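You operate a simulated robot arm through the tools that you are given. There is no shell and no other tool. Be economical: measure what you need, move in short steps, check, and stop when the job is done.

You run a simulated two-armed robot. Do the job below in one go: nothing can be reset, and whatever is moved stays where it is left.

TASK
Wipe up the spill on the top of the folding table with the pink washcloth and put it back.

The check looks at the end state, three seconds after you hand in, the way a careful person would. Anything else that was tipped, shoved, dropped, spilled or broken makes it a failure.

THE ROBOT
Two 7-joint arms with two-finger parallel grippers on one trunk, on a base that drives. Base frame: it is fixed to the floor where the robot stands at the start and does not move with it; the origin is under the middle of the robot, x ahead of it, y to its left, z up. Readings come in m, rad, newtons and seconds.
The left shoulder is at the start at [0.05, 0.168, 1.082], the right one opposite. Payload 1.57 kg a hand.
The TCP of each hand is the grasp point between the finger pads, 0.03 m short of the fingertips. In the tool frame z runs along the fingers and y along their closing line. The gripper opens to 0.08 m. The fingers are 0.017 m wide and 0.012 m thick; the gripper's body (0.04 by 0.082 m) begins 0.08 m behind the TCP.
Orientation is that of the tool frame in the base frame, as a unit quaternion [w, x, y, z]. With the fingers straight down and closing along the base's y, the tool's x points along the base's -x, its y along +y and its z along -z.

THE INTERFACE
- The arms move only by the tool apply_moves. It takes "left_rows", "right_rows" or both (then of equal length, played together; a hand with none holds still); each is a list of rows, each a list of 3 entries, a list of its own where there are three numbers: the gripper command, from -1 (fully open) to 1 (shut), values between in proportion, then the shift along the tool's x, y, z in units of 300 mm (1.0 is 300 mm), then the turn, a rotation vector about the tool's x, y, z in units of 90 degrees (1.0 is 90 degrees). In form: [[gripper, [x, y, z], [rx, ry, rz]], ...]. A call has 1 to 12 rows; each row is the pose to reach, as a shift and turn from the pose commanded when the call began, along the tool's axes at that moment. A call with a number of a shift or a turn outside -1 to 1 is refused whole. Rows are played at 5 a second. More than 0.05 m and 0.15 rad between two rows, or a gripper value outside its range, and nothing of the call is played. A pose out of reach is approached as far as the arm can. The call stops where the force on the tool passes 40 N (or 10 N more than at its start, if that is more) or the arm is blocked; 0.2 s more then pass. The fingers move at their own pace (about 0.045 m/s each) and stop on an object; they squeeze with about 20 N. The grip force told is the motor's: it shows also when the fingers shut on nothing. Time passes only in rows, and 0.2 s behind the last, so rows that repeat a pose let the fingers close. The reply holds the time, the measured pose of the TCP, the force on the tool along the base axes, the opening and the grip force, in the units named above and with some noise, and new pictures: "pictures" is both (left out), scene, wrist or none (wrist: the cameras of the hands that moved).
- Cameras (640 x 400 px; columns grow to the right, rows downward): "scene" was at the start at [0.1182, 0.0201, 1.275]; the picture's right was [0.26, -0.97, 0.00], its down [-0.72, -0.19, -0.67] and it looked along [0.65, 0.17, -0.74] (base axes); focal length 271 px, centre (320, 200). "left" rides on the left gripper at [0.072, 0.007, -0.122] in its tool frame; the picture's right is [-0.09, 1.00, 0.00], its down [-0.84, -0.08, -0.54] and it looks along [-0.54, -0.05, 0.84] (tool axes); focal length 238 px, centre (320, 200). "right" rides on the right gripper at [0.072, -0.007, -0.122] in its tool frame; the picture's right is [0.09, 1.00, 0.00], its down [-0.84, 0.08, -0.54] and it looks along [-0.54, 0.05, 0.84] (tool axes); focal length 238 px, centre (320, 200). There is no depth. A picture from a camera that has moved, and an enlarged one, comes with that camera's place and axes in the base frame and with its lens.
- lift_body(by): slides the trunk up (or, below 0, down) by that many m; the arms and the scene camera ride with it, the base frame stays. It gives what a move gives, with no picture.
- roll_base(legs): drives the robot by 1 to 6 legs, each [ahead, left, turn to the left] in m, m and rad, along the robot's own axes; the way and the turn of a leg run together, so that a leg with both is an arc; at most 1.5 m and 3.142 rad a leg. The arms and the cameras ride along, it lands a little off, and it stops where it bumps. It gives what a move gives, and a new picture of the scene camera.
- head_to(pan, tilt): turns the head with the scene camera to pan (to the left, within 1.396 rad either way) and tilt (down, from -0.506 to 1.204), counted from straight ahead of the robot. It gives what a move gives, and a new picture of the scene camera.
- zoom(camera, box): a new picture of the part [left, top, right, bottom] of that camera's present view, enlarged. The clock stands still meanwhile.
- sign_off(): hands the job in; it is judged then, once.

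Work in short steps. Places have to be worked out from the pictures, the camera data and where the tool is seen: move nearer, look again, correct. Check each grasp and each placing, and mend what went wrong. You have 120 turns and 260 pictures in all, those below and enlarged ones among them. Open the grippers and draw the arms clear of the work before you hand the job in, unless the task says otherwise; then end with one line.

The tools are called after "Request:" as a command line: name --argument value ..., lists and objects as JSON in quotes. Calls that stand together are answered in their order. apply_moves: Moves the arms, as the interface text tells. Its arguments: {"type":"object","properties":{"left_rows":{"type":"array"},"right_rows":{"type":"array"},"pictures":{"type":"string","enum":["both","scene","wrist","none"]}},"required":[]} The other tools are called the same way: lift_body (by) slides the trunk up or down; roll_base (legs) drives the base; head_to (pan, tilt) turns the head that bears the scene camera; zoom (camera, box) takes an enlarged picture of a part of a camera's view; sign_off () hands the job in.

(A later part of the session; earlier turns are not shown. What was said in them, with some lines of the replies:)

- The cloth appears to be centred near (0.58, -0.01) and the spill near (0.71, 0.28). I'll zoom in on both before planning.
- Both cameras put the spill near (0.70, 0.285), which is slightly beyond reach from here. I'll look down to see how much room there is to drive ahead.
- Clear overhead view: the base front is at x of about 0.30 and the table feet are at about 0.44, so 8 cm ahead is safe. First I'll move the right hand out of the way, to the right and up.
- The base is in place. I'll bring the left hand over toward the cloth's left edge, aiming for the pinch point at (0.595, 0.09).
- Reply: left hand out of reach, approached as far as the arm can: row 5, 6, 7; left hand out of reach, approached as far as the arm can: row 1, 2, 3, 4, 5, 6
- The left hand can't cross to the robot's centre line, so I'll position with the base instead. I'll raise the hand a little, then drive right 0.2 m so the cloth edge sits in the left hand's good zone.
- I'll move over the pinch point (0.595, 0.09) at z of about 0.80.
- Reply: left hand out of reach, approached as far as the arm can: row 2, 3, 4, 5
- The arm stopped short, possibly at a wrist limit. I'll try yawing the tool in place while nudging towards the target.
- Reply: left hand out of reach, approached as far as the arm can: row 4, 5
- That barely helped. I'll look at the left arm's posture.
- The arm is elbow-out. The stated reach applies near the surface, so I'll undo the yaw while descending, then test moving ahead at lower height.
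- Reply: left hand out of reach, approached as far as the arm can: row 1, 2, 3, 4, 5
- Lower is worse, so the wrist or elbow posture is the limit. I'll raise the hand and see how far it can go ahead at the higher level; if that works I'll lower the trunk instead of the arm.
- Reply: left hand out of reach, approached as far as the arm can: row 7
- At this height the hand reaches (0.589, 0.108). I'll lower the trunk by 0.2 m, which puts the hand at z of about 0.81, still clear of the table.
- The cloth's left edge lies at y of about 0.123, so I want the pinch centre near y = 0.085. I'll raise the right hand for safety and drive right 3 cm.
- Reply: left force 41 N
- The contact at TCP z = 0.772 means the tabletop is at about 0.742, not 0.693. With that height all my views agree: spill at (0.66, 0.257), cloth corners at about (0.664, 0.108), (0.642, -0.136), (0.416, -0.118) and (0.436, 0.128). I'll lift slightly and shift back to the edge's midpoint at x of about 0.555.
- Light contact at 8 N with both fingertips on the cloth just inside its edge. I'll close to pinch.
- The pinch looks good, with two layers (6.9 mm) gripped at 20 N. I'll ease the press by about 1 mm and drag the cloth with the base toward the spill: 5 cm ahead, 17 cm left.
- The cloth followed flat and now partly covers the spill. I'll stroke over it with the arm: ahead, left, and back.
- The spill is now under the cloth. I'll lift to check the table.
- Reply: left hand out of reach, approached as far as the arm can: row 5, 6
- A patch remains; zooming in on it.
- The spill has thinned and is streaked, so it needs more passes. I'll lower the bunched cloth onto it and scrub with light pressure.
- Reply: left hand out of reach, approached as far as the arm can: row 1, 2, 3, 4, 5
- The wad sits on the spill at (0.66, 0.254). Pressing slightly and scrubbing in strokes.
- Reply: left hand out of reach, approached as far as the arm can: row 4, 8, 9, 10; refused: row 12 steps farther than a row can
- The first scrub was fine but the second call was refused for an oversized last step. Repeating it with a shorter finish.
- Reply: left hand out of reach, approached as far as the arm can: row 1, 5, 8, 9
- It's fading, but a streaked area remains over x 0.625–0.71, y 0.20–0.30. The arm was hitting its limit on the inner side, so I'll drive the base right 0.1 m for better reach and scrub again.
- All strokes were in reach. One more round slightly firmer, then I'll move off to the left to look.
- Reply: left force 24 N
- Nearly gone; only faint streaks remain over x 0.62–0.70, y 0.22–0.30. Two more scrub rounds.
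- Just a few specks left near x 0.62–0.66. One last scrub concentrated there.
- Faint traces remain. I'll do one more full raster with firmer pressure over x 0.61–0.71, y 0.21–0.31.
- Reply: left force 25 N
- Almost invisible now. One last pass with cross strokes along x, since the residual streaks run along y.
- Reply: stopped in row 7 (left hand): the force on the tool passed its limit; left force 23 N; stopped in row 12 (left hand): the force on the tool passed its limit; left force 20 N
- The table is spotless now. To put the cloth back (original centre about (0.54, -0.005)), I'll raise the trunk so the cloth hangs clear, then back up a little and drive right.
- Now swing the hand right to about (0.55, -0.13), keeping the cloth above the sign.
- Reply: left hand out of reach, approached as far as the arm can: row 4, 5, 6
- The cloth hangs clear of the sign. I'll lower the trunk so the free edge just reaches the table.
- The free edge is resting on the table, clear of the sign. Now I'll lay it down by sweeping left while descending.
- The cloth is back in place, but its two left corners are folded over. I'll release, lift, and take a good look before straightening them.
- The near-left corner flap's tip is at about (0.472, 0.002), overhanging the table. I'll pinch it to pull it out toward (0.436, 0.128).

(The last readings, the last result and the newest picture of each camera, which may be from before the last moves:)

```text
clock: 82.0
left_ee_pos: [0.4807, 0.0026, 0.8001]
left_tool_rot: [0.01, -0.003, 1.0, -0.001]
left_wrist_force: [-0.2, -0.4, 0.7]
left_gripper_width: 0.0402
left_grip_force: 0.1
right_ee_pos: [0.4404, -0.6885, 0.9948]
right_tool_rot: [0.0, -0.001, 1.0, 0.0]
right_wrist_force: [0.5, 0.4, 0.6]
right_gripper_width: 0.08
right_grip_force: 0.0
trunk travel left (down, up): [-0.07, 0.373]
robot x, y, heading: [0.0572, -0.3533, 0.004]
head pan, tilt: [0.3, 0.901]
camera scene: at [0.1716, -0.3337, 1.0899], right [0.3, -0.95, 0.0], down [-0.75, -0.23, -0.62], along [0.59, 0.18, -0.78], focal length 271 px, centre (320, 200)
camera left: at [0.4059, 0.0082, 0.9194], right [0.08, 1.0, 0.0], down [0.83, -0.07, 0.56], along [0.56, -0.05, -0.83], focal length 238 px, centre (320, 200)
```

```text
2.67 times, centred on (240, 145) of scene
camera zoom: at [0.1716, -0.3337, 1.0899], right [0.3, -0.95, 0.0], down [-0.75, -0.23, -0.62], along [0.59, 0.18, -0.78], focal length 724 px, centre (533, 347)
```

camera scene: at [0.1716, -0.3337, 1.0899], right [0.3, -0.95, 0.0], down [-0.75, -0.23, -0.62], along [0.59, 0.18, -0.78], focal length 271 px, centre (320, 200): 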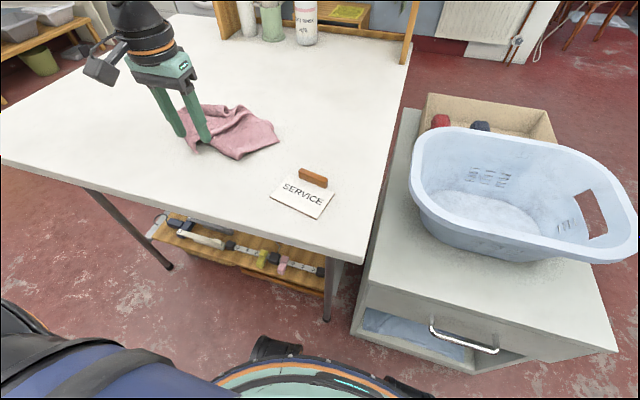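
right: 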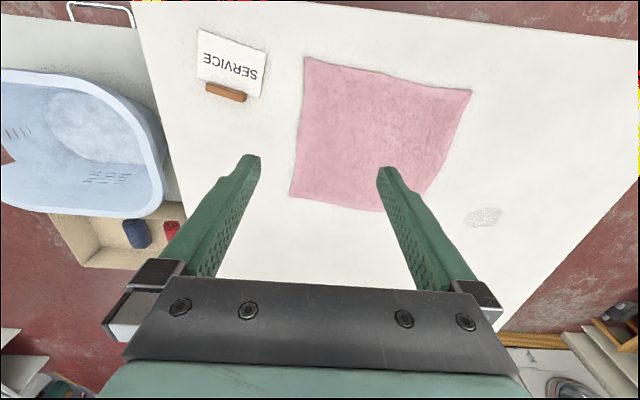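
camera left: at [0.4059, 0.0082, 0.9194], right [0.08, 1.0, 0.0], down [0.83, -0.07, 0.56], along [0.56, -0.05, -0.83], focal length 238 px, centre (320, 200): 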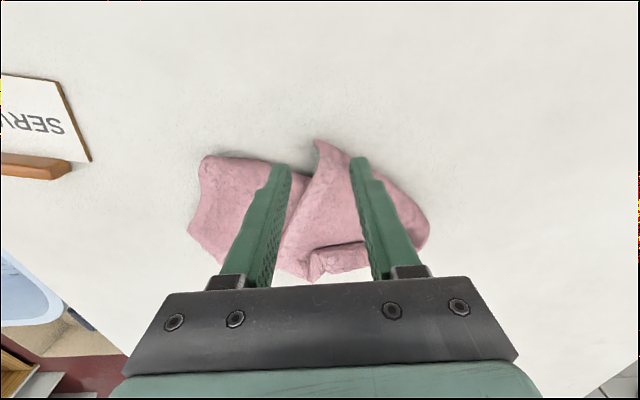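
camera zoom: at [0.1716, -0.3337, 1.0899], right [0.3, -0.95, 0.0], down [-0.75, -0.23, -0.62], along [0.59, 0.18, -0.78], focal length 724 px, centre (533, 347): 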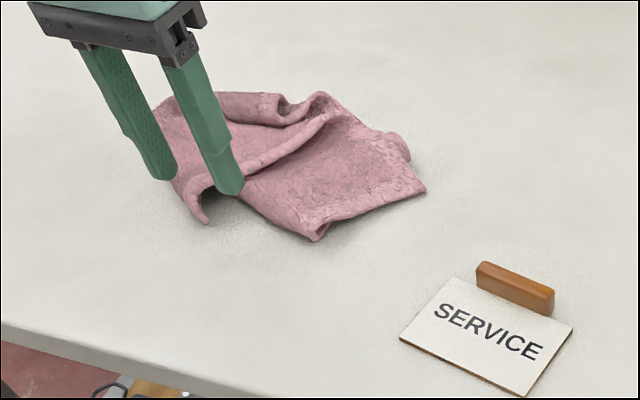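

The fingers straddle the flap. I'll shift back 1.5 cm, descend to just above the table, and close.

Request:
apply_moves --left_rows '[[0, [0.05, 0.01, 0], [0, 0, 0]], [0, [0.05, 0.01, 0.05], [0, 0, 0]], [0, [0.05, 0.01, 0.085], [0, 0, 0]], [0.5, [0.05, 0.01, 0.085], [0, 0, 0]], [1, [0.05, 0.01, 0.085], [0, 0, 0]], [1, [0.05, 0.01, 0.085], [0, 0, 0]], [1, [0.05, 0.01, 0.085], [0, 0, 0]]]'

Request:
zoom --camera "scene" --box '[140, 70, 340, 220]'

```text
clock: 83.6
left_ee_pos: [0.4631, 0.0063, 0.774]
left_tool_rot: [0.009, -0.003, 1.0, -0.001]
left_wrist_force: [0.0, -0.8, -0.2]
left_gripper_width: 0.0024
left_grip_force: 20.3
right_ee_pos: [0.4395, -0.689, 0.9939]
right_tool_rot: [-0.001, -0.001, 1.0, 0.001]
right_wrist_force: [0.7, -1.4, 0.0]
right_gripper_width: 0.08
right_grip_force: 0.1
trunk travel left (down, up): [-0.07, 0.373]
robot x, y, heading: [0.0573, -0.3572, 0.004]
head pan, tilt: [0.3, 0.901]
camera scene: at [0.1716, -0.3338, 1.0899], right [0.3, -0.95, 0.0], down [-0.75, -0.23, -0.62], along [0.59, 0.18, -0.78], focal length 271 px, centre (320, 200)
camera left: at [0.39, 0.0131, 0.8934], right [0.08, 1.0, 0.0], down [0.83, -0.07, 0.56], along [0.56, -0.05, -0.83], focal length 238 px, centre (320, 200)
```

scene: 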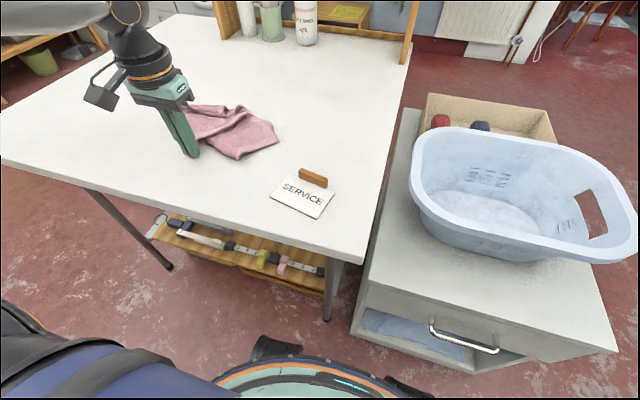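
left: 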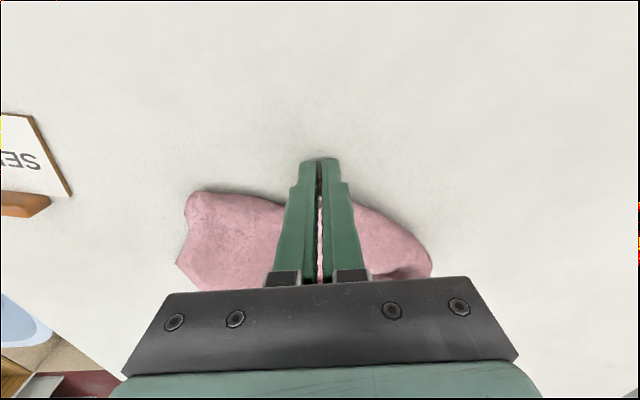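

```text
2.67 times, centred on (240, 145) of scene
camera zoom: at [0.1716, -0.3338, 1.0899], right [0.3, -0.95, 0.0], down [-0.75, -0.23, -0.62], along [0.59, 0.18, -0.78], focal length 724 px, centre (533, 347)
```

zoom: 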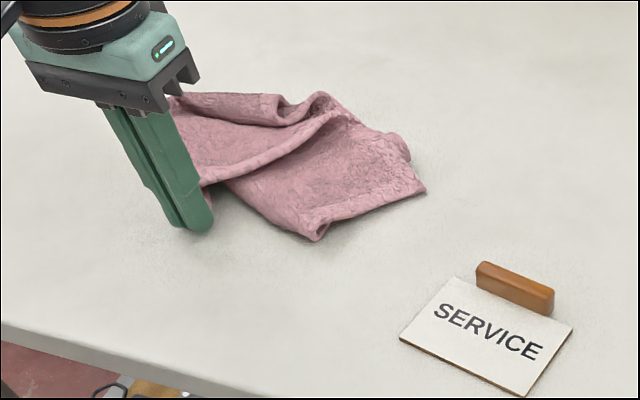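

The single-layer tip is gripped (2.4 mm). I'll swing it up and over to the left toward (0.436, 0.128).

Request:
apply_moves --left_rows '[[1, [0, 0.05, -0.13], [0, 0, 0]], [1, [0.03, 0.15, -0.2], [0, 0, 0]], [1, [0.06, 0.27, -0.18], [0, 0, 0]], [1, [0.1, 0.38, -0.1], [0, 0, 0]], [1, [0.11, 0.42, -0.01], [0, 0, 0]], [1, [0.11, 0.43, -0.01], [0, 0, 0]]]'

Request:
zoom --camera "scene" --box '[120, 70, 320, 220]'

```text
clock: 85.0
left_ee_pos: [0.4279, 0.1358, 0.7795]
left_tool_rot: [0.008, -0.004, 1.0, -0.001]
left_wrist_force: [0.0, 0.3, 0.4]
left_gripper_width: 0.0023
left_grip_force: 19.8
right_ee_pos: [0.4401, -0.6882, 0.9947]
right_tool_rot: [0.0, -0.002, 1.0, -0.001]
right_wrist_force: [-0.3, -1.0, 0.7]
right_gripper_width: 0.08
right_grip_force: 0.1
trunk travel left (down, up): [-0.07, 0.373]
robot x, y, heading: [0.057, -0.3535, 0.001]
head pan, tilt: [0.3, 0.901]
camera scene: at [0.1717, -0.3338, 1.0899], right [0.3, -0.95, 0.0], down [-0.75, -0.23, -0.62], along [0.59, 0.18, -0.78], focal length 271 px, centre (320, 200)
camera left: at [0.3534, 0.1424, 0.898], right [0.09, 1.0, 0.0], down [0.83, -0.07, 0.56], along [0.56, -0.05, -0.83], focal length 238 px, centre (320, 200)
```

scene: 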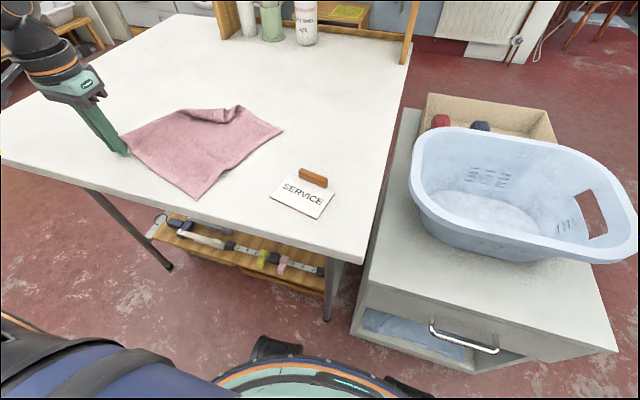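
left: 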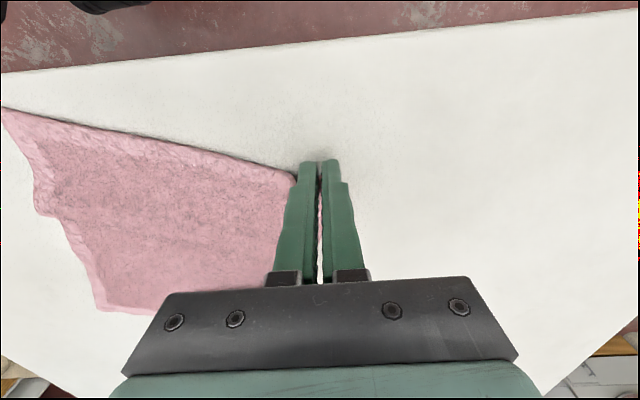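

```text
2.67 times, centred on (220, 145) of scene
camera zoom: at [0.1717, -0.3338, 1.0899], right [0.3, -0.95, 0.0], down [-0.75, -0.23, -0.62], along [0.59, 0.18, -0.78], focal length 724 px, centre (587, 347)
```

zoom: 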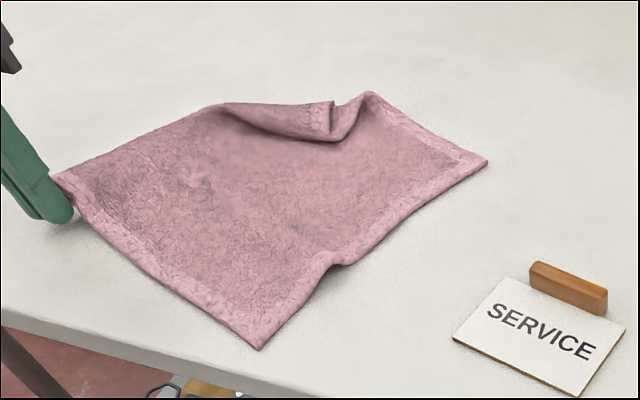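

Excellent, the near-left corner is spread out. I'll release it and move over the remaining far-left fold for a close look.

Request:
apply_moves --left_rows '[[0.6, [0, 0, 0.005], [0, 0, 0]], [0.2, [0, 0, 0.005], [0, 0, 0]], [0.2, [0, 0.03, -0.12], [0, 0, 0]], [0, [-0.05, 0.0, -0.25], [0, 0, 0]], [0, [-0.15, -0.1, -0.3], [0, 0, 0]], [0, [-0.25, -0.22, -0.3], [0, 0, 0]], [0, [-0.33, -0.34, -0.3], [0, 0, 0]]]'

Request:
zoom --camera "scene" --box '[110, 80, 310, 210]'

```text
clock: 86.6
left_ee_pos: [0.5255, 0.0369, 0.8671]
left_tool_rot: [0.009, -0.004, 1.0, -0.001]
left_wrist_force: [-0.3, -0.4, -0.3]
left_gripper_width: 0.04
left_grip_force: 0.0
right_ee_pos: [0.4402, -0.6882, 0.9937]
right_tool_rot: [0.0, -0.001, 1.0, -0.001]
right_wrist_force: [-0.3, -0.4, -0.5]
right_gripper_width: 0.08
right_grip_force: 0.0
trunk travel left (down, up): [-0.07, 0.373]
robot x, y, heading: [0.0587, -0.3564, 0.0]
head pan, tilt: [0.3, 0.901]
camera scene: at [0.1717, -0.3339, 1.0899], right [0.3, -0.95, 0.0], down [-0.75, -0.23, -0.62], along [0.59, 0.18, -0.78], focal length 271 px, centre (320, 200)
camera left: at [0.453, 0.0428, 0.9877], right [0.08, 1.0, 0.0], down [0.83, -0.07, 0.56], along [0.55, -0.05, -0.83], focal length 238 px, centre (320, 200)
```

scene: 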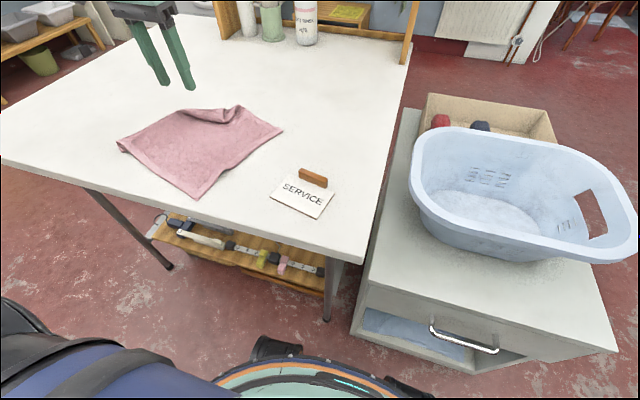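
left: 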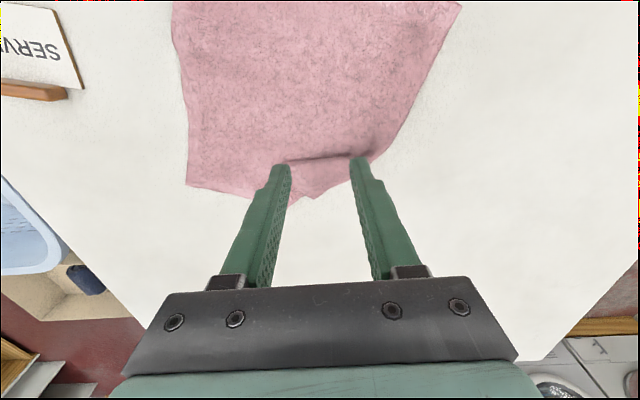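

```text
3.08 times, centred on (210, 145) of scene
camera zoom: at [0.1717, -0.3339, 1.0899], right [0.3, -0.95, 0.0], down [-0.75, -0.23, -0.62], along [0.59, 0.18, -0.78], focal length 835 px, centre (658, 369)
```

zoom: 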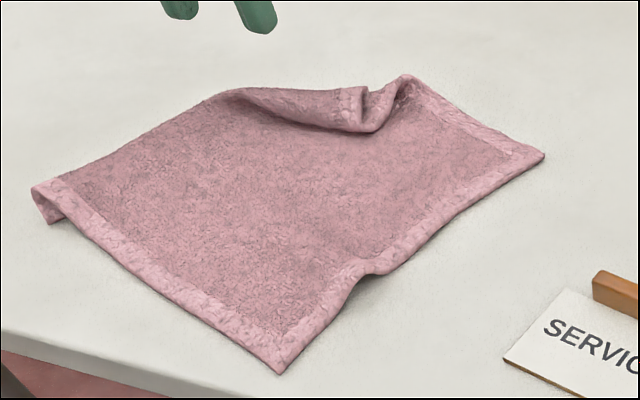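

The folded corner's tip is at about (0.557, 0.0), pointing toward me and right. I'll yaw the gripper 45° so the fingers straddle the tip, and hover just above.

Request:
apply_moves --left_rows '[[0, [-0.03, -0.02, 0.0], [0, 0, -0.09]], [0, [-0.06, -0.04, 0.0], [0, 0, -0.18]], [0, [-0.09, -0.06, 0], [0, 0, -0.27]], [0, [-0.12, -0.08, 0.05], [0, 0, -0.36]], [0, [-0.138, -0.093, 0.1], [0, 0, -0.45]], [0, [-0.138, -0.093, 0.18], [0, 0, -0.5]], [0, [-0.138, -0.093, 0.22], [0, 0, -0.5]]]'

Request:
zoom --camera "left" --box '[220, 100, 420, 240]'

Request:
zoom --camera "scene" --box '[150, 70, 290, 170]'

```text
clock: 88.2
left_ee_pos: [0.5699, 0.0068, 0.8032]
left_tool_rot: [0.008, -0.386, 0.922, -0.005]
left_wrist_force: [-0.3, -0.2, -0.4]
left_gripper_width: 0.0399
left_grip_force: 0.1
right_ee_pos: [0.4404, -0.6884, 0.9949]
right_tool_rot: [0.0, 0.0, 1.0, 0.0]
right_wrist_force: [-0.2, -0.4, 0.4]
right_gripper_width: 0.08
right_grip_force: 0.0
trunk travel left (down, up): [-0.07, 0.373]
robot x, y, heading: [0.0597, -0.3564, 0.002]
head pan, tilt: [0.3, 0.901]
camera scene: at [0.1717, -0.3338, 1.0899], right [0.3, -0.95, 0.0], down [-0.75, -0.23, -0.62], along [0.59, 0.18, -0.78], focal length 271 px, centre (320, 200)
camera left: at [0.5133, -0.0397, 0.9226], right [-0.65, 0.76, -0.01], down [0.63, 0.54, 0.55], along [0.43, 0.35, -0.83], focal length 238 px, centre (320, 200)
```

scene: 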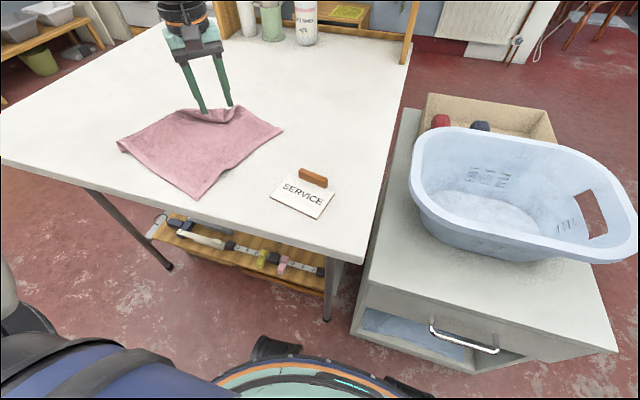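
left: 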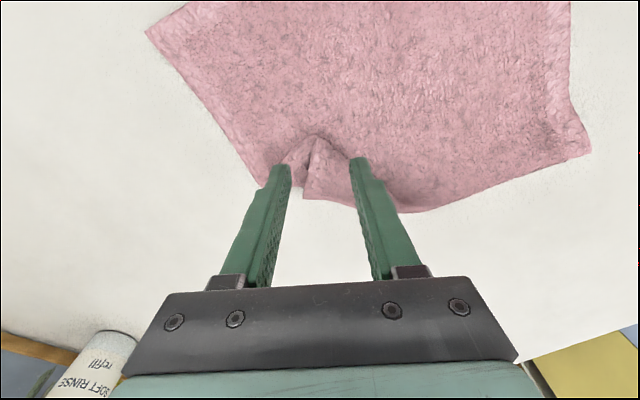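

```text
2.86 times, centred on (320, 170) of left
camera zoom: at [0.5133, -0.0397, 0.9226], right [-0.65, 0.76, -0.01], down [0.63, 0.54, 0.55], along [0.43, 0.35, -0.83], focal length 681 px, centre (320, 286)
```

zoom: 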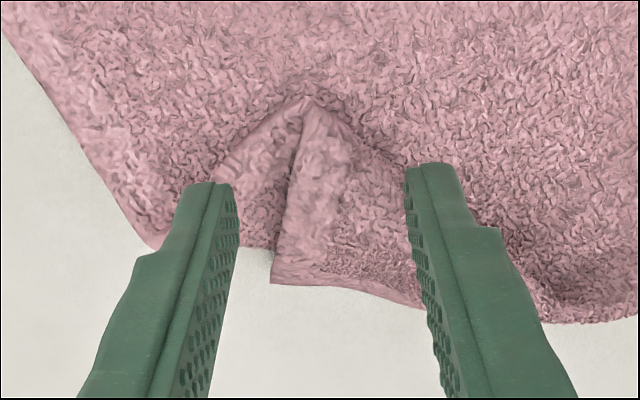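

```text
4.00 times, centred on (220, 120) of scene
camera zoom: at [0.1717, -0.3338, 1.0899], right [0.3, -0.95, 0.0], down [-0.75, -0.23, -0.62], along [0.59, 0.18, -0.78], focal length 1085 px, centre (720, 520)
```

zoom: 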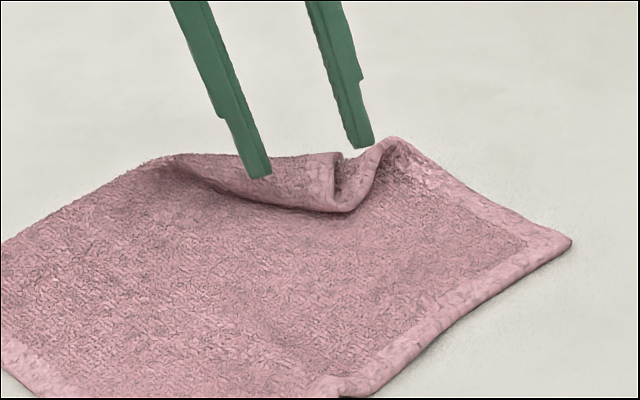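

The close-up shows a pleat: the true corner is at about (0.614, 0.023) and just needs pulling outward. It's beyond comfortable reach from here, so I'll raise the hand, undo the yaw, and move the base left and slightly ahead.

Request:
apply_moves --left_rows '[[0, [0, 0, -0.1], [0, 0, 0.09]], [0, [0, 0, -0.2], [0, 0, 0.18]], [0, [0, 0, -0.25], [0, 0, 0.27]], [0, [0, 0, -0.25], [0, 0, 0.36]], [0, [0, 0, -0.25], [0, 0, 0.45]], [0, [0, 0, -0.25], [0, 0, 0.5]]]' --pictures "none"

Request:
roll_base --legs '[[0, 0.19, 0], [0.06, 0, 0]]'

```text
clock: 89.6
left_ee_pos: [0.5682, 0.0064, 0.8776]
left_tool_rot: [0.009, -0.002, 1.0, -0.002]
left_wrist_force: [0.9, 0.0, -0.1]
left_gripper_width: 0.04
left_grip_force: 0.0
right_ee_pos: [0.4413, -0.6884, 0.9945]
right_tool_rot: [0.0, -0.001, 1.0, 0.0]
right_wrist_force: [0.3, -1.4, 0.7]
right_gripper_width: 0.0801
right_grip_force: 0.0
trunk travel left (down, up): [-0.07, 0.373]
robot x, y, heading: [0.0589, -0.3594, 0.001]
head pan, tilt: [0.3, 0.901]
```

```text
clock: 91.8
left_ee_pos: [0.6268, 0.2019, 0.8782]
left_tool_rot: [0.009, -0.005, 1.0, -0.001]
left_wrist_force: [-0.8, 0.4, 0.4]
left_gripper_width: 0.0401
left_grip_force: 0.0
right_ee_pos: [0.5021, -0.4952, 0.9938]
right_tool_rot: [0.0, -0.002, 1.0, 0.0]
right_wrist_force: [0.6, -0.1, -0.6]
right_gripper_width: 0.0797
right_grip_force: 0.0
trunk travel left (down, up): [-0.07, 0.373]
robot x, y, heading: [0.1186, -0.1657, 0.008]
head pan, tilt: [0.3, 0.901]
camera scene: at [0.231, -0.1416, 1.0899], right [0.3, -0.95, 0.0], down [-0.75, -0.24, -0.62], along [0.59, 0.19, -0.78], focal length 271 px, centre (320, 200)
```

scene: 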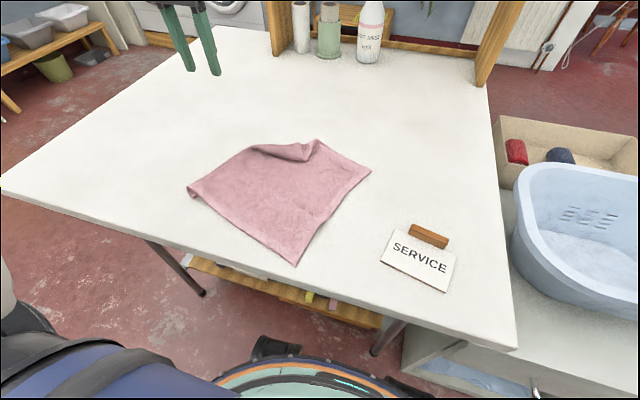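

Now I'll hover over the corner at (0.614, 0.03).

Request:
apply_moves --left_rows '[[0, [0.01, -0.14, 0.03], [0, 0, 0]], [0, [0.02, -0.28, 0.06], [0, 0, 0]], [0, [0.03, -0.42, 0.1], [0, 0, 0]], [0, [0.043, -0.55, 0.15], [0, 0, 0]], [0, [0.043, -0.573, 0.22], [0, 0, 0]]]'

Request:
zoom --camera "left" --box '[220, 100, 420, 240]'

Request:
zoom --camera "scene" --box '[220, 80, 380, 180]'

```text
clock: 93.0
left_ee_pos: [0.6171, 0.0266, 0.812]
left_tool_rot: [0.01, -0.006, 1.0, -0.001]
left_wrist_force: [-0.4, 0.2, 0.0]
left_gripper_width: 0.0402
left_grip_force: 0.1
right_ee_pos: [0.5012, -0.495, 0.9932]
right_tool_rot: [0.0, -0.003, 1.0, 0.0]
right_wrist_force: [-1.2, 0.7, 1.0]
right_gripper_width: 0.0799
right_grip_force: 0.1
trunk travel left (down, up): [-0.07, 0.373]
robot x, y, heading: [0.1198, -0.1656, 0.004]
head pan, tilt: [0.3, 0.901]
camera scene: at [0.231, -0.1417, 1.0899], right [0.3, -0.95, 0.0], down [-0.75, -0.24, -0.62], along [0.59, 0.19, -0.78], focal length 271 px, centre (320, 200)
camera left: at [0.5432, 0.0335, 0.9319], right [0.08, 1.0, 0.0], down [0.83, -0.07, 0.56], along [0.56, -0.04, -0.83], focal length 238 px, centre (320, 200)
```

scene: 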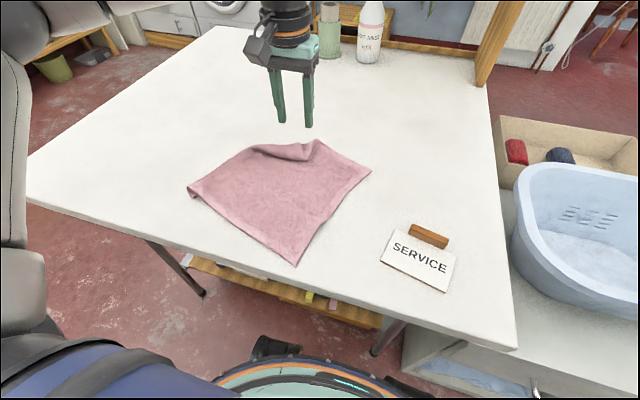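
left: 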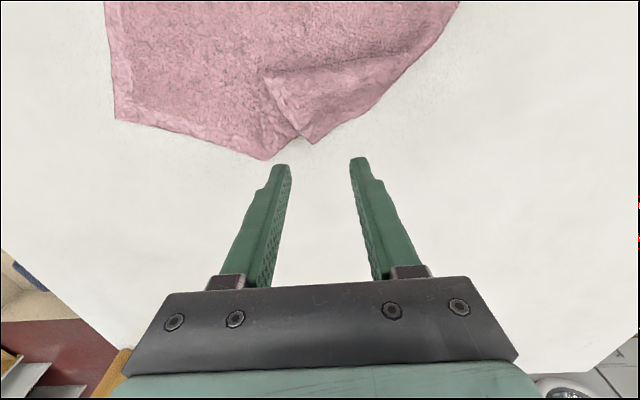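

```text
2.86 times, centred on (320, 170) of left
camera zoom: at [0.5432, 0.0335, 0.9319], right [0.08, 1.0, 0.0], down [0.83, -0.07, 0.56], along [0.56, -0.04, -0.83], focal length 681 px, centre (320, 286)
```

zoom: 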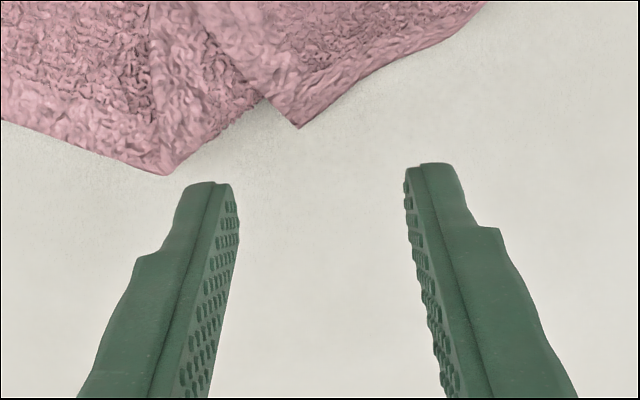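

```text
4.00 times, centred on (300, 130) of scene
camera zoom: at [0.231, -0.1417, 1.0899], right [0.3, -0.95, 0.0], down [-0.75, -0.24, -0.62], along [0.59, 0.19, -0.78], focal length 1085 px, centre (400, 480)
```

zoom: 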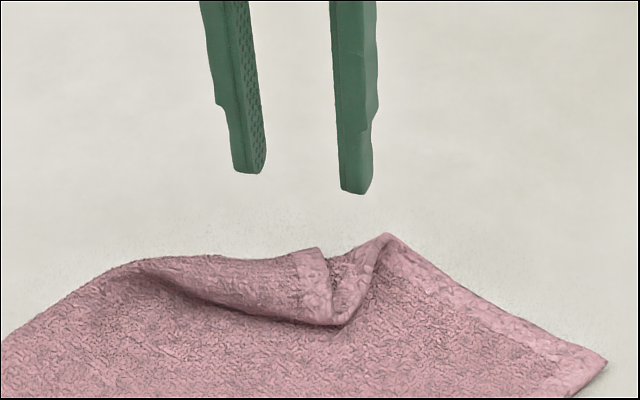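

The corner is confirmed at (0.613, 0.023). I'll narrow the opening to 2.5 cm, descend over it and close.

Request:
apply_moves --left_rows '[[0.375, [0.027, -0.008, 0], [0, 0, 0]], [0.375, [0.027, -0.008, 0.06], [0, 0, 0]], [0.375, [0.027, -0.008, 0.115], [0, 0, 0]], [0.7, [0.027, -0.008, 0.122], [0, 0, 0]], [1, [0.027, -0.008, 0.122], [0, 0, 0]], [1, [0.027, -0.008, 0.122], [0, 0, 0]], [1, [0.027, -0.008, 0.122], [0, 0, 0]]]' --pictures "none"

Request:
zoom --camera "left" --box '[220, 100, 420, 240]'

Request:
zoom --camera "scene" --box '[220, 80, 380, 180]'

```text
clock: 94.6
left_ee_pos: [0.6096, 0.0274, 0.7755]
left_tool_rot: [0.009, -0.005, 1.0, -0.001]
left_wrist_force: [0.6, 0.7, 1.9]
left_gripper_width: 0.003
left_grip_force: 20.1
right_ee_pos: [0.5023, -0.4947, 0.9944]
right_tool_rot: [0.0, -0.003, 1.0, 0.0]
right_wrist_force: [0.1, 0.4, -0.1]
right_gripper_width: 0.08
right_grip_force: 0.0
trunk travel left (down, up): [-0.07, 0.373]
robot x, y, heading: [0.1176, -0.1663, 0.005]
head pan, tilt: [0.3, 0.901]
```

```text
2.86 times, centred on (320, 170) of left
camera zoom: at [0.5347, 0.0331, 0.8957], right [0.08, 1.0, 0.0], down [0.83, -0.07, 0.56], along [0.56, -0.05, -0.83], focal length 681 px, centre (320, 286)
```

zoom: 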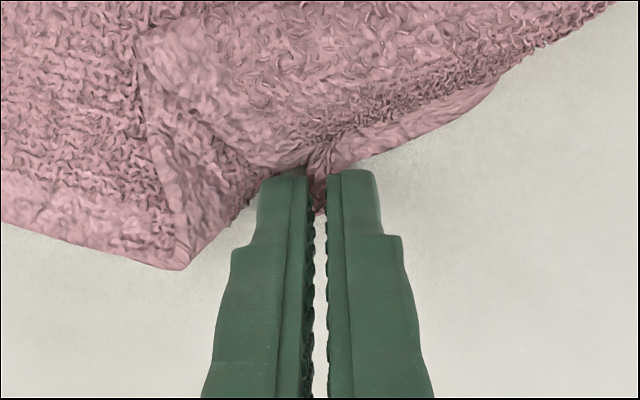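

```text
4.00 times, centred on (300, 130) of scene
camera zoom: at [0.2309, -0.1417, 1.0899], right [0.3, -0.95, 0.0], down [-0.75, -0.24, -0.62], along [0.59, 0.19, -0.78], focal length 1085 px, centre (400, 480)
```

zoom: 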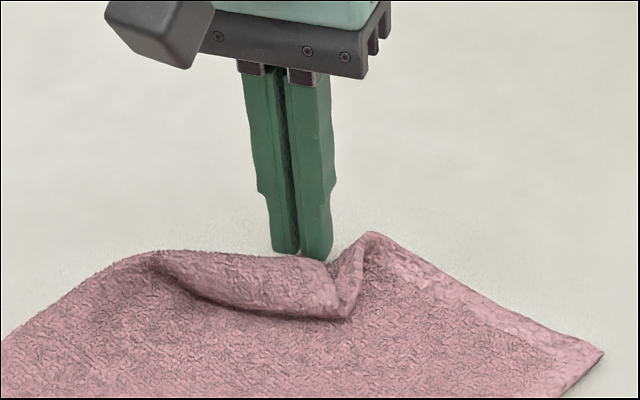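

The corner tip is gripped alone (3 mm). I'll lift slightly and pull it out toward (0.665, 0.11).

Request:
apply_moves --left_rows '[[1, [-0.02, 0.03, -0.08], [0, 0, 0]], [1, [-0.07, 0.12, -0.12], [0, 0, 0]], [1, [-0.13, 0.21, -0.1], [0, 0, 0]], [1, [-0.18, 0.28, -0.04], [0, 0, 0]], [1, [-0.185, 0.285, -0.005], [0, 0, 0]]]'

Request:
zoom --camera "scene" --box '[160, 80, 400, 280]'

```text
clock: 95.8
left_ee_pos: [0.6642, 0.1118, 0.7783]
left_tool_rot: [0.009, -0.005, 1.0, 0.0]
left_wrist_force: [-1.3, -0.1, 0.3]
left_gripper_width: 0.003
left_grip_force: 20.0
right_ee_pos: [0.501, -0.4944, 0.9938]
right_tool_rot: [0.0, -0.003, 1.0, -0.001]
right_wrist_force: [0.3, 0.2, 0.1]
right_gripper_width: 0.0801
right_grip_force: 0.1
trunk travel left (down, up): [-0.07, 0.373]
robot x, y, heading: [0.1192, -0.1597, 0.004]
head pan, tilt: [0.3, 0.901]
camera scene: at [0.2309, -0.1416, 1.0899], right [0.3, -0.95, 0.0], down [-0.75, -0.24, -0.62], along [0.59, 0.19, -0.78], focal length 271 px, centre (320, 200)
camera left: at [0.5902, 0.1182, 0.8985], right [0.08, 1.0, 0.0], down [0.83, -0.07, 0.56], along [0.56, -0.05, -0.83], focal length 238 px, centre (320, 200)
```

scene: 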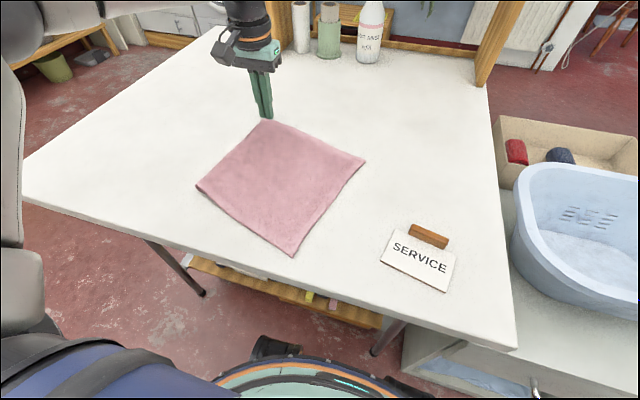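
left: 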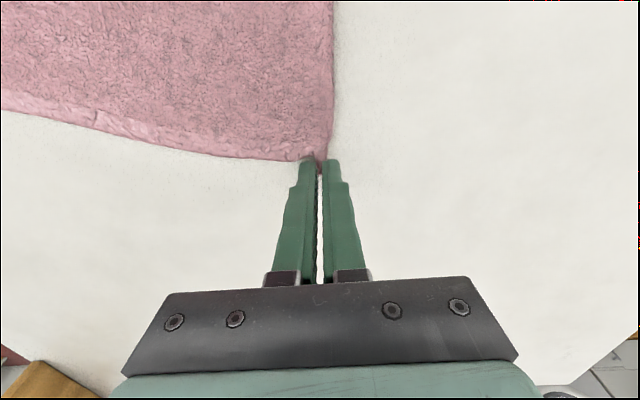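

```text
2.00 times, centred on (280, 180) of scene
camera zoom: at [0.2309, -0.1416, 1.0899], right [0.3, -0.95, 0.0], down [-0.75, -0.24, -0.62], along [0.59, 0.19, -0.78], focal length 543 px, centre (400, 240)
```

zoom: 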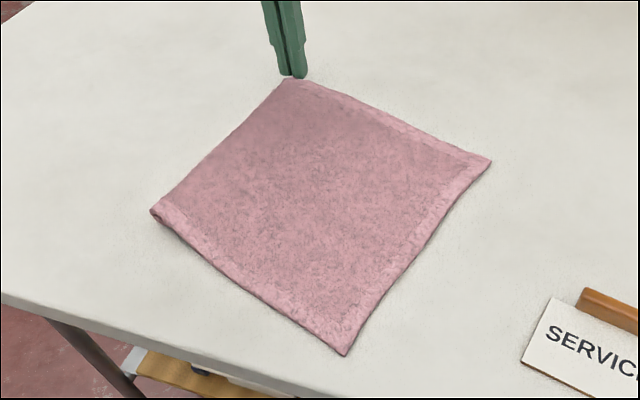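

Flat now, and close to the original: centre about (0.53, 0.026) against (0.54, -0.005), rotated by roughly 8–10°. I'll release, then move so I can tug the near-right corner from about (0.384, -0.051) toward its original spot (0.416, -0.118).

Request:
apply_moves --left_rows '[[0.6, [0, 0, 0.003], [0, 0, 0]], [0.3, [0, 0, 0.003], [0, 0, 0]], [0.3, [0, 0, -0.1], [0, 0, 0]], [0.2, [0, 0, -0.25], [0, 0, 0]], [0, [0.1, 0, -0.35], [0, 0, 0]], [0, [0.22, 0, -0.35], [0, 0, 0]], [0, [0.35, 0, -0.35], [0, 0, 0]]]' --pictures "none"

Request:
roll_base --legs '[[-0.06, 0, 0], [0, -0.16, 0]]'

```text
clock: 97.4
left_ee_pos: [0.5527, 0.111, 0.8807]
left_tool_rot: [0.008, -0.006, 1.0, -0.002]
left_wrist_force: [-0.9, 0.5, 0.5]
left_gripper_width: 0.0401
left_grip_force: 0.0
right_ee_pos: [0.5014, -0.4944, 0.9933]
right_tool_rot: [0.0, -0.003, 1.0, 0.001]
right_wrist_force: [-0.6, 0.0, 0.5]
right_gripper_width: 0.0798
right_grip_force: 0.0
trunk travel left (down, up): [-0.07, 0.373]
robot x, y, heading: [0.1158, -0.1629, 0.007]
head pan, tilt: [0.3, 0.901]
```

```text
clock: 99.4
left_ee_pos: [0.4947, -0.0524, 0.8816]
left_tool_rot: [0.01, -0.007, 1.0, -0.002]
left_wrist_force: [-0.1, -0.4, -0.2]
left_gripper_width: 0.0401
left_grip_force: 0.0
right_ee_pos: [0.4422, -0.6576, 0.9948]
right_tool_rot: [0.0, -0.003, 1.0, 0.0]
right_wrist_force: [0.2, 0.3, 0.0]
right_gripper_width: 0.0798
right_grip_force: 0.0
trunk travel left (down, up): [-0.07, 0.373]
robot x, y, heading: [0.0555, -0.3323, 0.008]
head pan, tilt: [0.3, 0.901]
camera scene: at [0.1715, -0.3049, 1.0899], right [0.3, -0.95, 0.0], down [-0.75, -0.24, -0.62], along [0.59, 0.19, -0.78], focal length 271 px, centre (320, 200)
```

scene: 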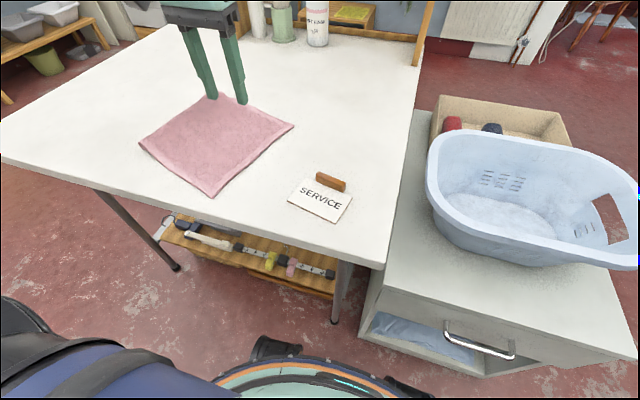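

The near-right corner is at about (0.392, -0.05). I'll hover over a point just inside it.

Request:
apply_moves --left_rows '[[0, [0.12, 0.01, 0.05], [0, 0, 0]], [0, [0.24, 0.02, 0.1], [0, 0, 0]], [0, [0.3, 0.025, 0.2], [0, 0, 0]], [0, [0.3, 0.025, 0.28], [0, 0, 0]]]' --pictures "wrist"

```text
clock: 100.4
left_ee_pos: [0.4039, -0.0462, 0.7962]
left_tool_rot: [0.009, -0.006, 1.0, -0.001]
left_wrist_force: [0.5, -0.1, 0.7]
left_gripper_width: 0.0401
left_grip_force: 0.0
right_ee_pos: [0.4428, -0.6571, 0.9945]
right_tool_rot: [0.0, -0.003, 1.0, 0.0]
right_wrist_force: [0.8, 0.3, -0.4]
right_gripper_width: 0.0802
right_grip_force: 0.2
trunk travel left (down, up): [-0.07, 0.373]
robot x, y, heading: [0.0605, -0.327, 0.008]
head pan, tilt: [0.3, 0.901]
camera left: at [0.3307, -0.0404, 0.9162], right [0.08, 1.0, 0.0], down [0.83, -0.07, 0.56], along [0.56, -0.05, -0.83], focal length 238 px, centre (320, 200)
```

left: 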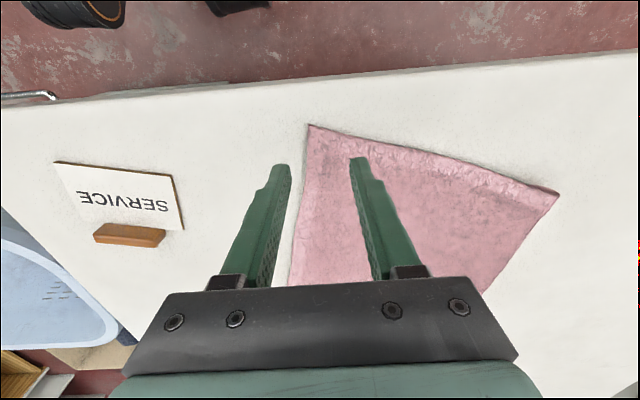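

The corner is at (0.383, -0.053). I'll shift 2 cm left so both fingers rest on the cloth, press lightly and pinch.

Request:
apply_moves --left_rows '[[0.25, [0.0, 0.065, 0], [0, 0, 0]], [0.25, [0.0, 0.065, 0.05], [0, 0, 0]], [0.25, [0.0, 0.065, 0.08], [0, 0, 0]], [0.25, [0.0, 0.065, 0.083], [0, 0, 0]], [0.6, [0.0, 0.065, 0.083], [0, 0, 0]], [1, [0.0, 0.065, 0.083], [0, 0, 0]], [1, [0.0, 0.065, 0.083], [0, 0, 0]], [1, [0.0, 0.065, 0.083], [0, 0, 0]]]' --pictures "wrist"

```text
clock: 102.2
left_ee_pos: [0.4063, -0.0284, 0.772]
left_tool_rot: [0.012, -0.007, 1.0, 0.001]
left_wrist_force: [3.7, 1.7, 31.8]
left_gripper_width: 0.0054
left_grip_force: 20.7
right_ee_pos: [0.4416, -0.659, 0.9943]
right_tool_rot: [0.002, -0.003, 1.0, 0.001]
right_wrist_force: [-0.1, 0.5, -0.2]
right_gripper_width: 0.0802
right_grip_force: 0.0
trunk travel left (down, up): [-0.07, 0.373]
robot x, y, heading: [0.0568, -0.3283, 0.006]
head pan, tilt: [0.3, 0.901]
camera left: at [0.3309, -0.0224, 0.8922], right [0.08, 1.0, 0.0], down [0.82, -0.07, 0.56], along [0.56, -0.04, -0.83], focal length 238 px, centre (320, 200)
```

left: 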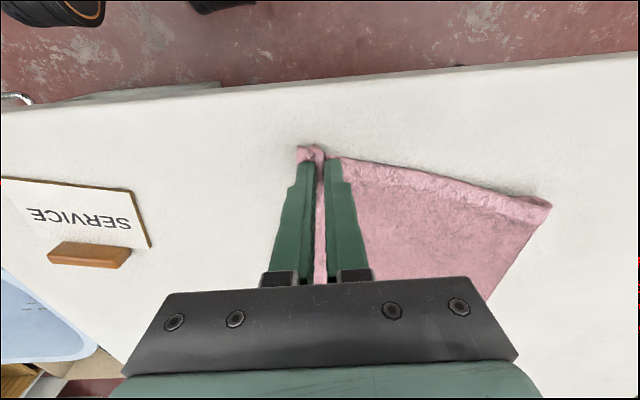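

Gripped two layers. I'll ease the press and drag it about 2 cm ahead and 5.5 cm right.

Request:
apply_moves --left_rows '[[1, [0.0, 0, -0.012], [0, 0, 0]], [1, [-0.02, -0.05, -0.012], [0, 0, 0]], [1, [-0.04, -0.1, -0.012], [0, 0, 0]], [1, [-0.055, -0.15, -0.012], [0, 0, 0]], [1, [-0.067, -0.183, -0.012], [0, 0, 0]], [1, [-0.067, -0.183, -0.012], [0, 0, 0]]]' --pictures "none"

Request:
apply_moves --left_rows '[[0.6, [0, 0, 0.0], [0, 0, 0]], [0.3, [0, 0, 0], [0, 0, 0]], [0.3, [0, 0, -0.1], [0, 0, 0]], [0.2, [0, 0, -0.25], [0, 0, 0]], [0, [0.0, 0.1, -0.4], [0, 0, 0]], [0, [0.0, 0.2, -0.5], [0, 0, 0]], [0, [0.0, 0.35, -0.5], [0, 0, 0]], [0, [0.0, 0.5, -0.5], [0, 0, 0]]]' --pictures "scene"

Request:
zoom --camera "scene" --box '[100, 60, 380, 240]'

```text
clock: 103.6
left_ee_pos: [0.4267, -0.0818, 0.7761]
left_tool_rot: [0.008, -0.007, 1.0, -0.001]
left_wrist_force: [-0.8, 1.4, 0.4]
left_gripper_width: 0.0043
left_grip_force: 20.4
right_ee_pos: [0.4425, -0.6582, 0.9945]
right_tool_rot: [0.0, -0.004, 1.0, 0.0]
right_wrist_force: [0.3, -0.1, 0.0]
right_gripper_width: 0.0797
right_grip_force: 0.1
trunk travel left (down, up): [-0.07, 0.373]
robot x, y, heading: [0.056, -0.3257, 0.007]
head pan, tilt: [0.3, 0.901]
```

```text
refused: row 5 steps farther than a row can; nothing moved
```

```text
2.22 times, centred on (240, 150) of scene
camera zoom: at [0.1715, -0.3049, 1.0899], right [0.3, -0.95, 0.0], down [-0.75, -0.24, -0.62], along [0.59, 0.19, -0.78], focal length 603 px, centre (498, 311)
```

zoom: 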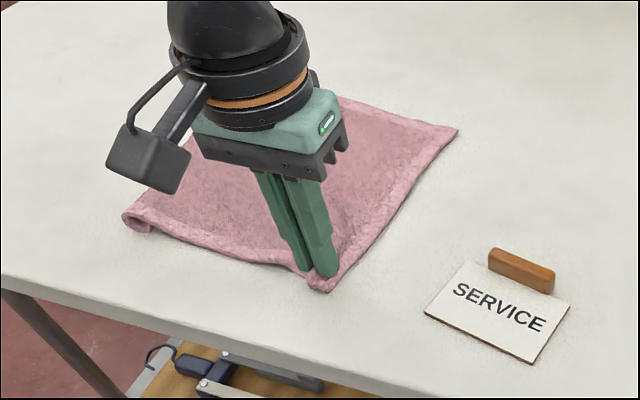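

The drag worked. I'll release and withdraw the hand upward with shorter steps.

Request:
apply_moves --left_rows '[[0.6, [0, 0, 0.0], [0, 0, 0]], [0.2, [0, 0, 0], [0, 0, 0]], [0.2, [0, 0, -0.1], [0, 0, 0]], [0.2, [0, 0, -0.24], [0, 0, 0]], [0, [0.0, 0.05, -0.37], [0, 0, 0]], [0, [0.0, 0.14, -0.47], [0, 0, 0]], [0, [0.0, 0.28, -0.5], [0, 0, 0]], [-1, [0.0, 0.42, -0.52], [0, 0, 0]], [-1, [0.0, 0.56, -0.52], [0, 0, 0]], [-1, [0.0, 0.7, -0.52], [0, 0, 0]], [-1, [0.0, 0.84, -0.52], [0, 0, 0]]]' --pictures "scene"

Request:
zoom --camera "scene" --box '[100, 60, 380, 240]'

```text
clock: 106.0
left_ee_pos: [0.4201, 0.1712, 0.9323]
left_tool_rot: [0.009, -0.006, 1.0, 0.0]
left_wrist_force: [-0.1, -0.1, -0.6]
left_gripper_width: 0.0799
left_grip_force: 0.0
right_ee_pos: [0.4439, -0.6578, 0.9938]
right_tool_rot: [0.0, -0.003, 1.0, 0.0]
right_wrist_force: [-0.1, 1.3, 0.4]
right_gripper_width: 0.0802
right_grip_force: 0.0
trunk travel left (down, up): [-0.07, 0.373]
robot x, y, heading: [0.0591, -0.3274, 0.005]
head pan, tilt: [0.3, 0.901]
camera scene: at [0.1715, -0.3048, 1.0899], right [0.3, -0.95, 0.0], down [-0.75, -0.24, -0.62], along [0.59, 0.19, -0.78], focal length 271 px, centre (320, 200)
```

scene: 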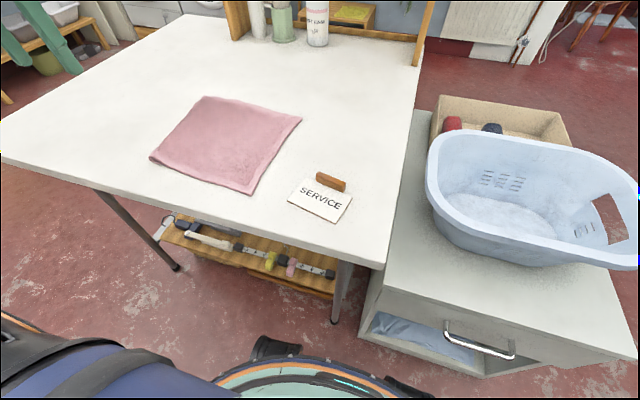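

```text
2.22 times, centred on (240, 150) of scene
camera zoom: at [0.1715, -0.3048, 1.0899], right [0.3, -0.95, 0.0], down [-0.75, -0.24, -0.62], along [0.59, 0.19, -0.78], focal length 603 px, centre (498, 311)
```

zoom: 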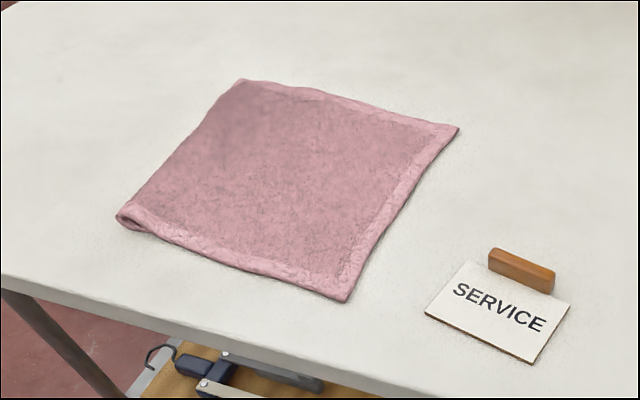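

All four corners are now within about 1–3 cm of where they started, and the cloth lies flat. I'll raise the trunk, back off a little, and take a final look at the whole table.

Request:
lift_body --by 0.15

Request:
roll_base --legs '[[-0.1, 0.2, 0]]'

Request:
head_to --pan 0.26 --tilt 0.834

Request:
zoom --camera "scene" --box '[200, 80, 480, 280]'

```text
clock: 107.7
left_ee_pos: [0.4198, 0.1697, 1.083]
left_tool_rot: [0.009, -0.006, 1.0, -0.002]
left_wrist_force: [0.5, 0.6, 1.1]
left_gripper_width: 0.0801
left_grip_force: 0.1
right_ee_pos: [0.443, -0.657, 1.1443]
right_tool_rot: [-0.001, -0.004, 1.0, 0.0]
right_wrist_force: [0.3, 0.6, -0.8]
right_gripper_width: 0.0798
right_grip_force: 0.0
trunk travel left (down, up): [-0.22, 0.223]
robot x, y, heading: [0.0552, -0.3251, 0.008]
head pan, tilt: [0.3, 0.901]
```

```text
clock: 109.4
left_ee_pos: [0.3209, 0.3702, 1.0834]
left_tool_rot: [0.01, -0.006, 1.0, -0.001]
left_wrist_force: [0.4, -0.1, -0.4]
left_gripper_width: 0.08
left_grip_force: 0.1
right_ee_pos: [0.3409, -0.4578, 1.1434]
right_tool_rot: [0.001, 0.0, 1.0, -0.001]
right_wrist_force: [-0.5, 0.3, 0.4]
right_gripper_width: 0.0802
right_grip_force: 0.2
trunk travel left (down, up): [-0.22, 0.223]
robot x, y, heading: [-0.0448, -0.1256, 0.001]
head pan, tilt: [0.3, 0.901]
camera scene: at [0.0713, -0.1047, 1.2399], right [0.3, -0.95, 0.0], down [-0.75, -0.23, -0.62], along [0.59, 0.18, -0.78], focal length 271 px, centre (320, 200)
```

scene: 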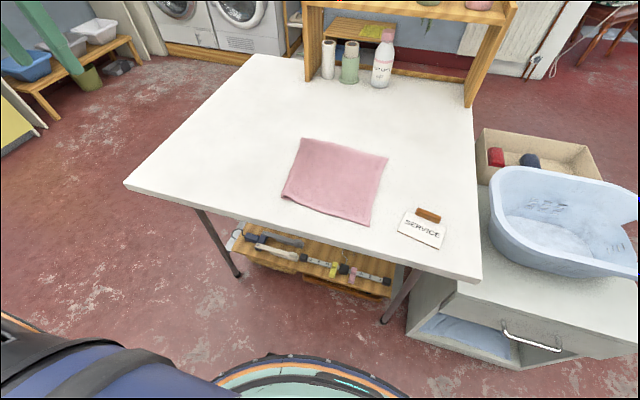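

```text
clock: 110.1
left_ee_pos: [0.3221, 0.3683, 1.0837]
left_tool_rot: [0.01, -0.004, 1.0, 0.0]
left_wrist_force: [-0.4, -0.8, -1.0]
left_gripper_width: 0.0798
left_grip_force: 0.0
right_ee_pos: [0.3404, -0.4594, 1.1433]
right_tool_rot: [0.0, -0.001, 1.0, 0.0]
right_wrist_force: [0.0, -0.2, 0.3]
right_gripper_width: 0.0801
right_grip_force: 0.0
trunk travel left (down, up): [-0.22, 0.223]
robot x, y, heading: [-0.0407, -0.1297, 0.005]
head pan, tilt: [0.26, 0.834]
camera scene: at [0.0757, -0.1072, 1.245], right [0.26, -0.97, 0.0], down [-0.72, -0.19, -0.67], along [0.65, 0.17, -0.74], focal length 271 px, centre (320, 200)
```

scene: 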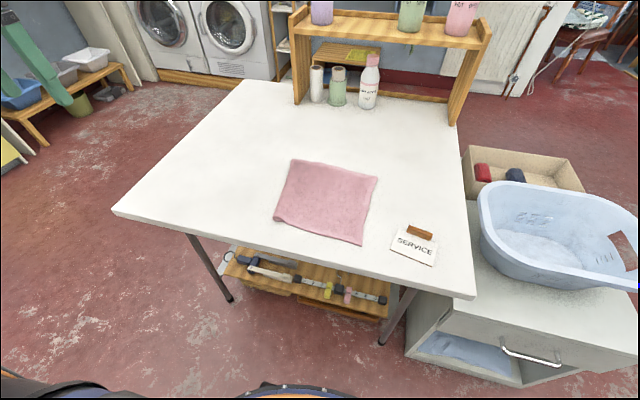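

```text
2.00 times, centred on (340, 180) of scene
camera zoom: at [0.0757, -0.1072, 1.245], right [0.26, -0.97, 0.0], down [-0.72, -0.19, -0.67], along [0.65, 0.17, -0.74], focal length 543 px, centre (280, 240)
```

zoom: 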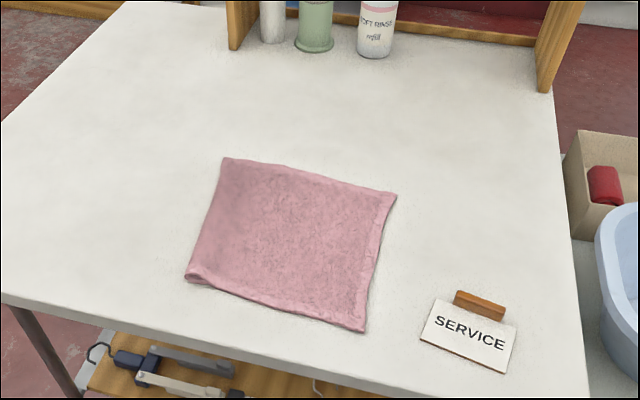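

The table is clean, the cloth lies flat in its original place, nothing else has moved, and both grippers are open and clear. Handing in.

Request:
sign_off

```text
The job is handed in.
```

I wiped up the spill with the pink washcloth and laid it flat again, within about 3 cm of where it started; nothing else looked moved in the final pictures.
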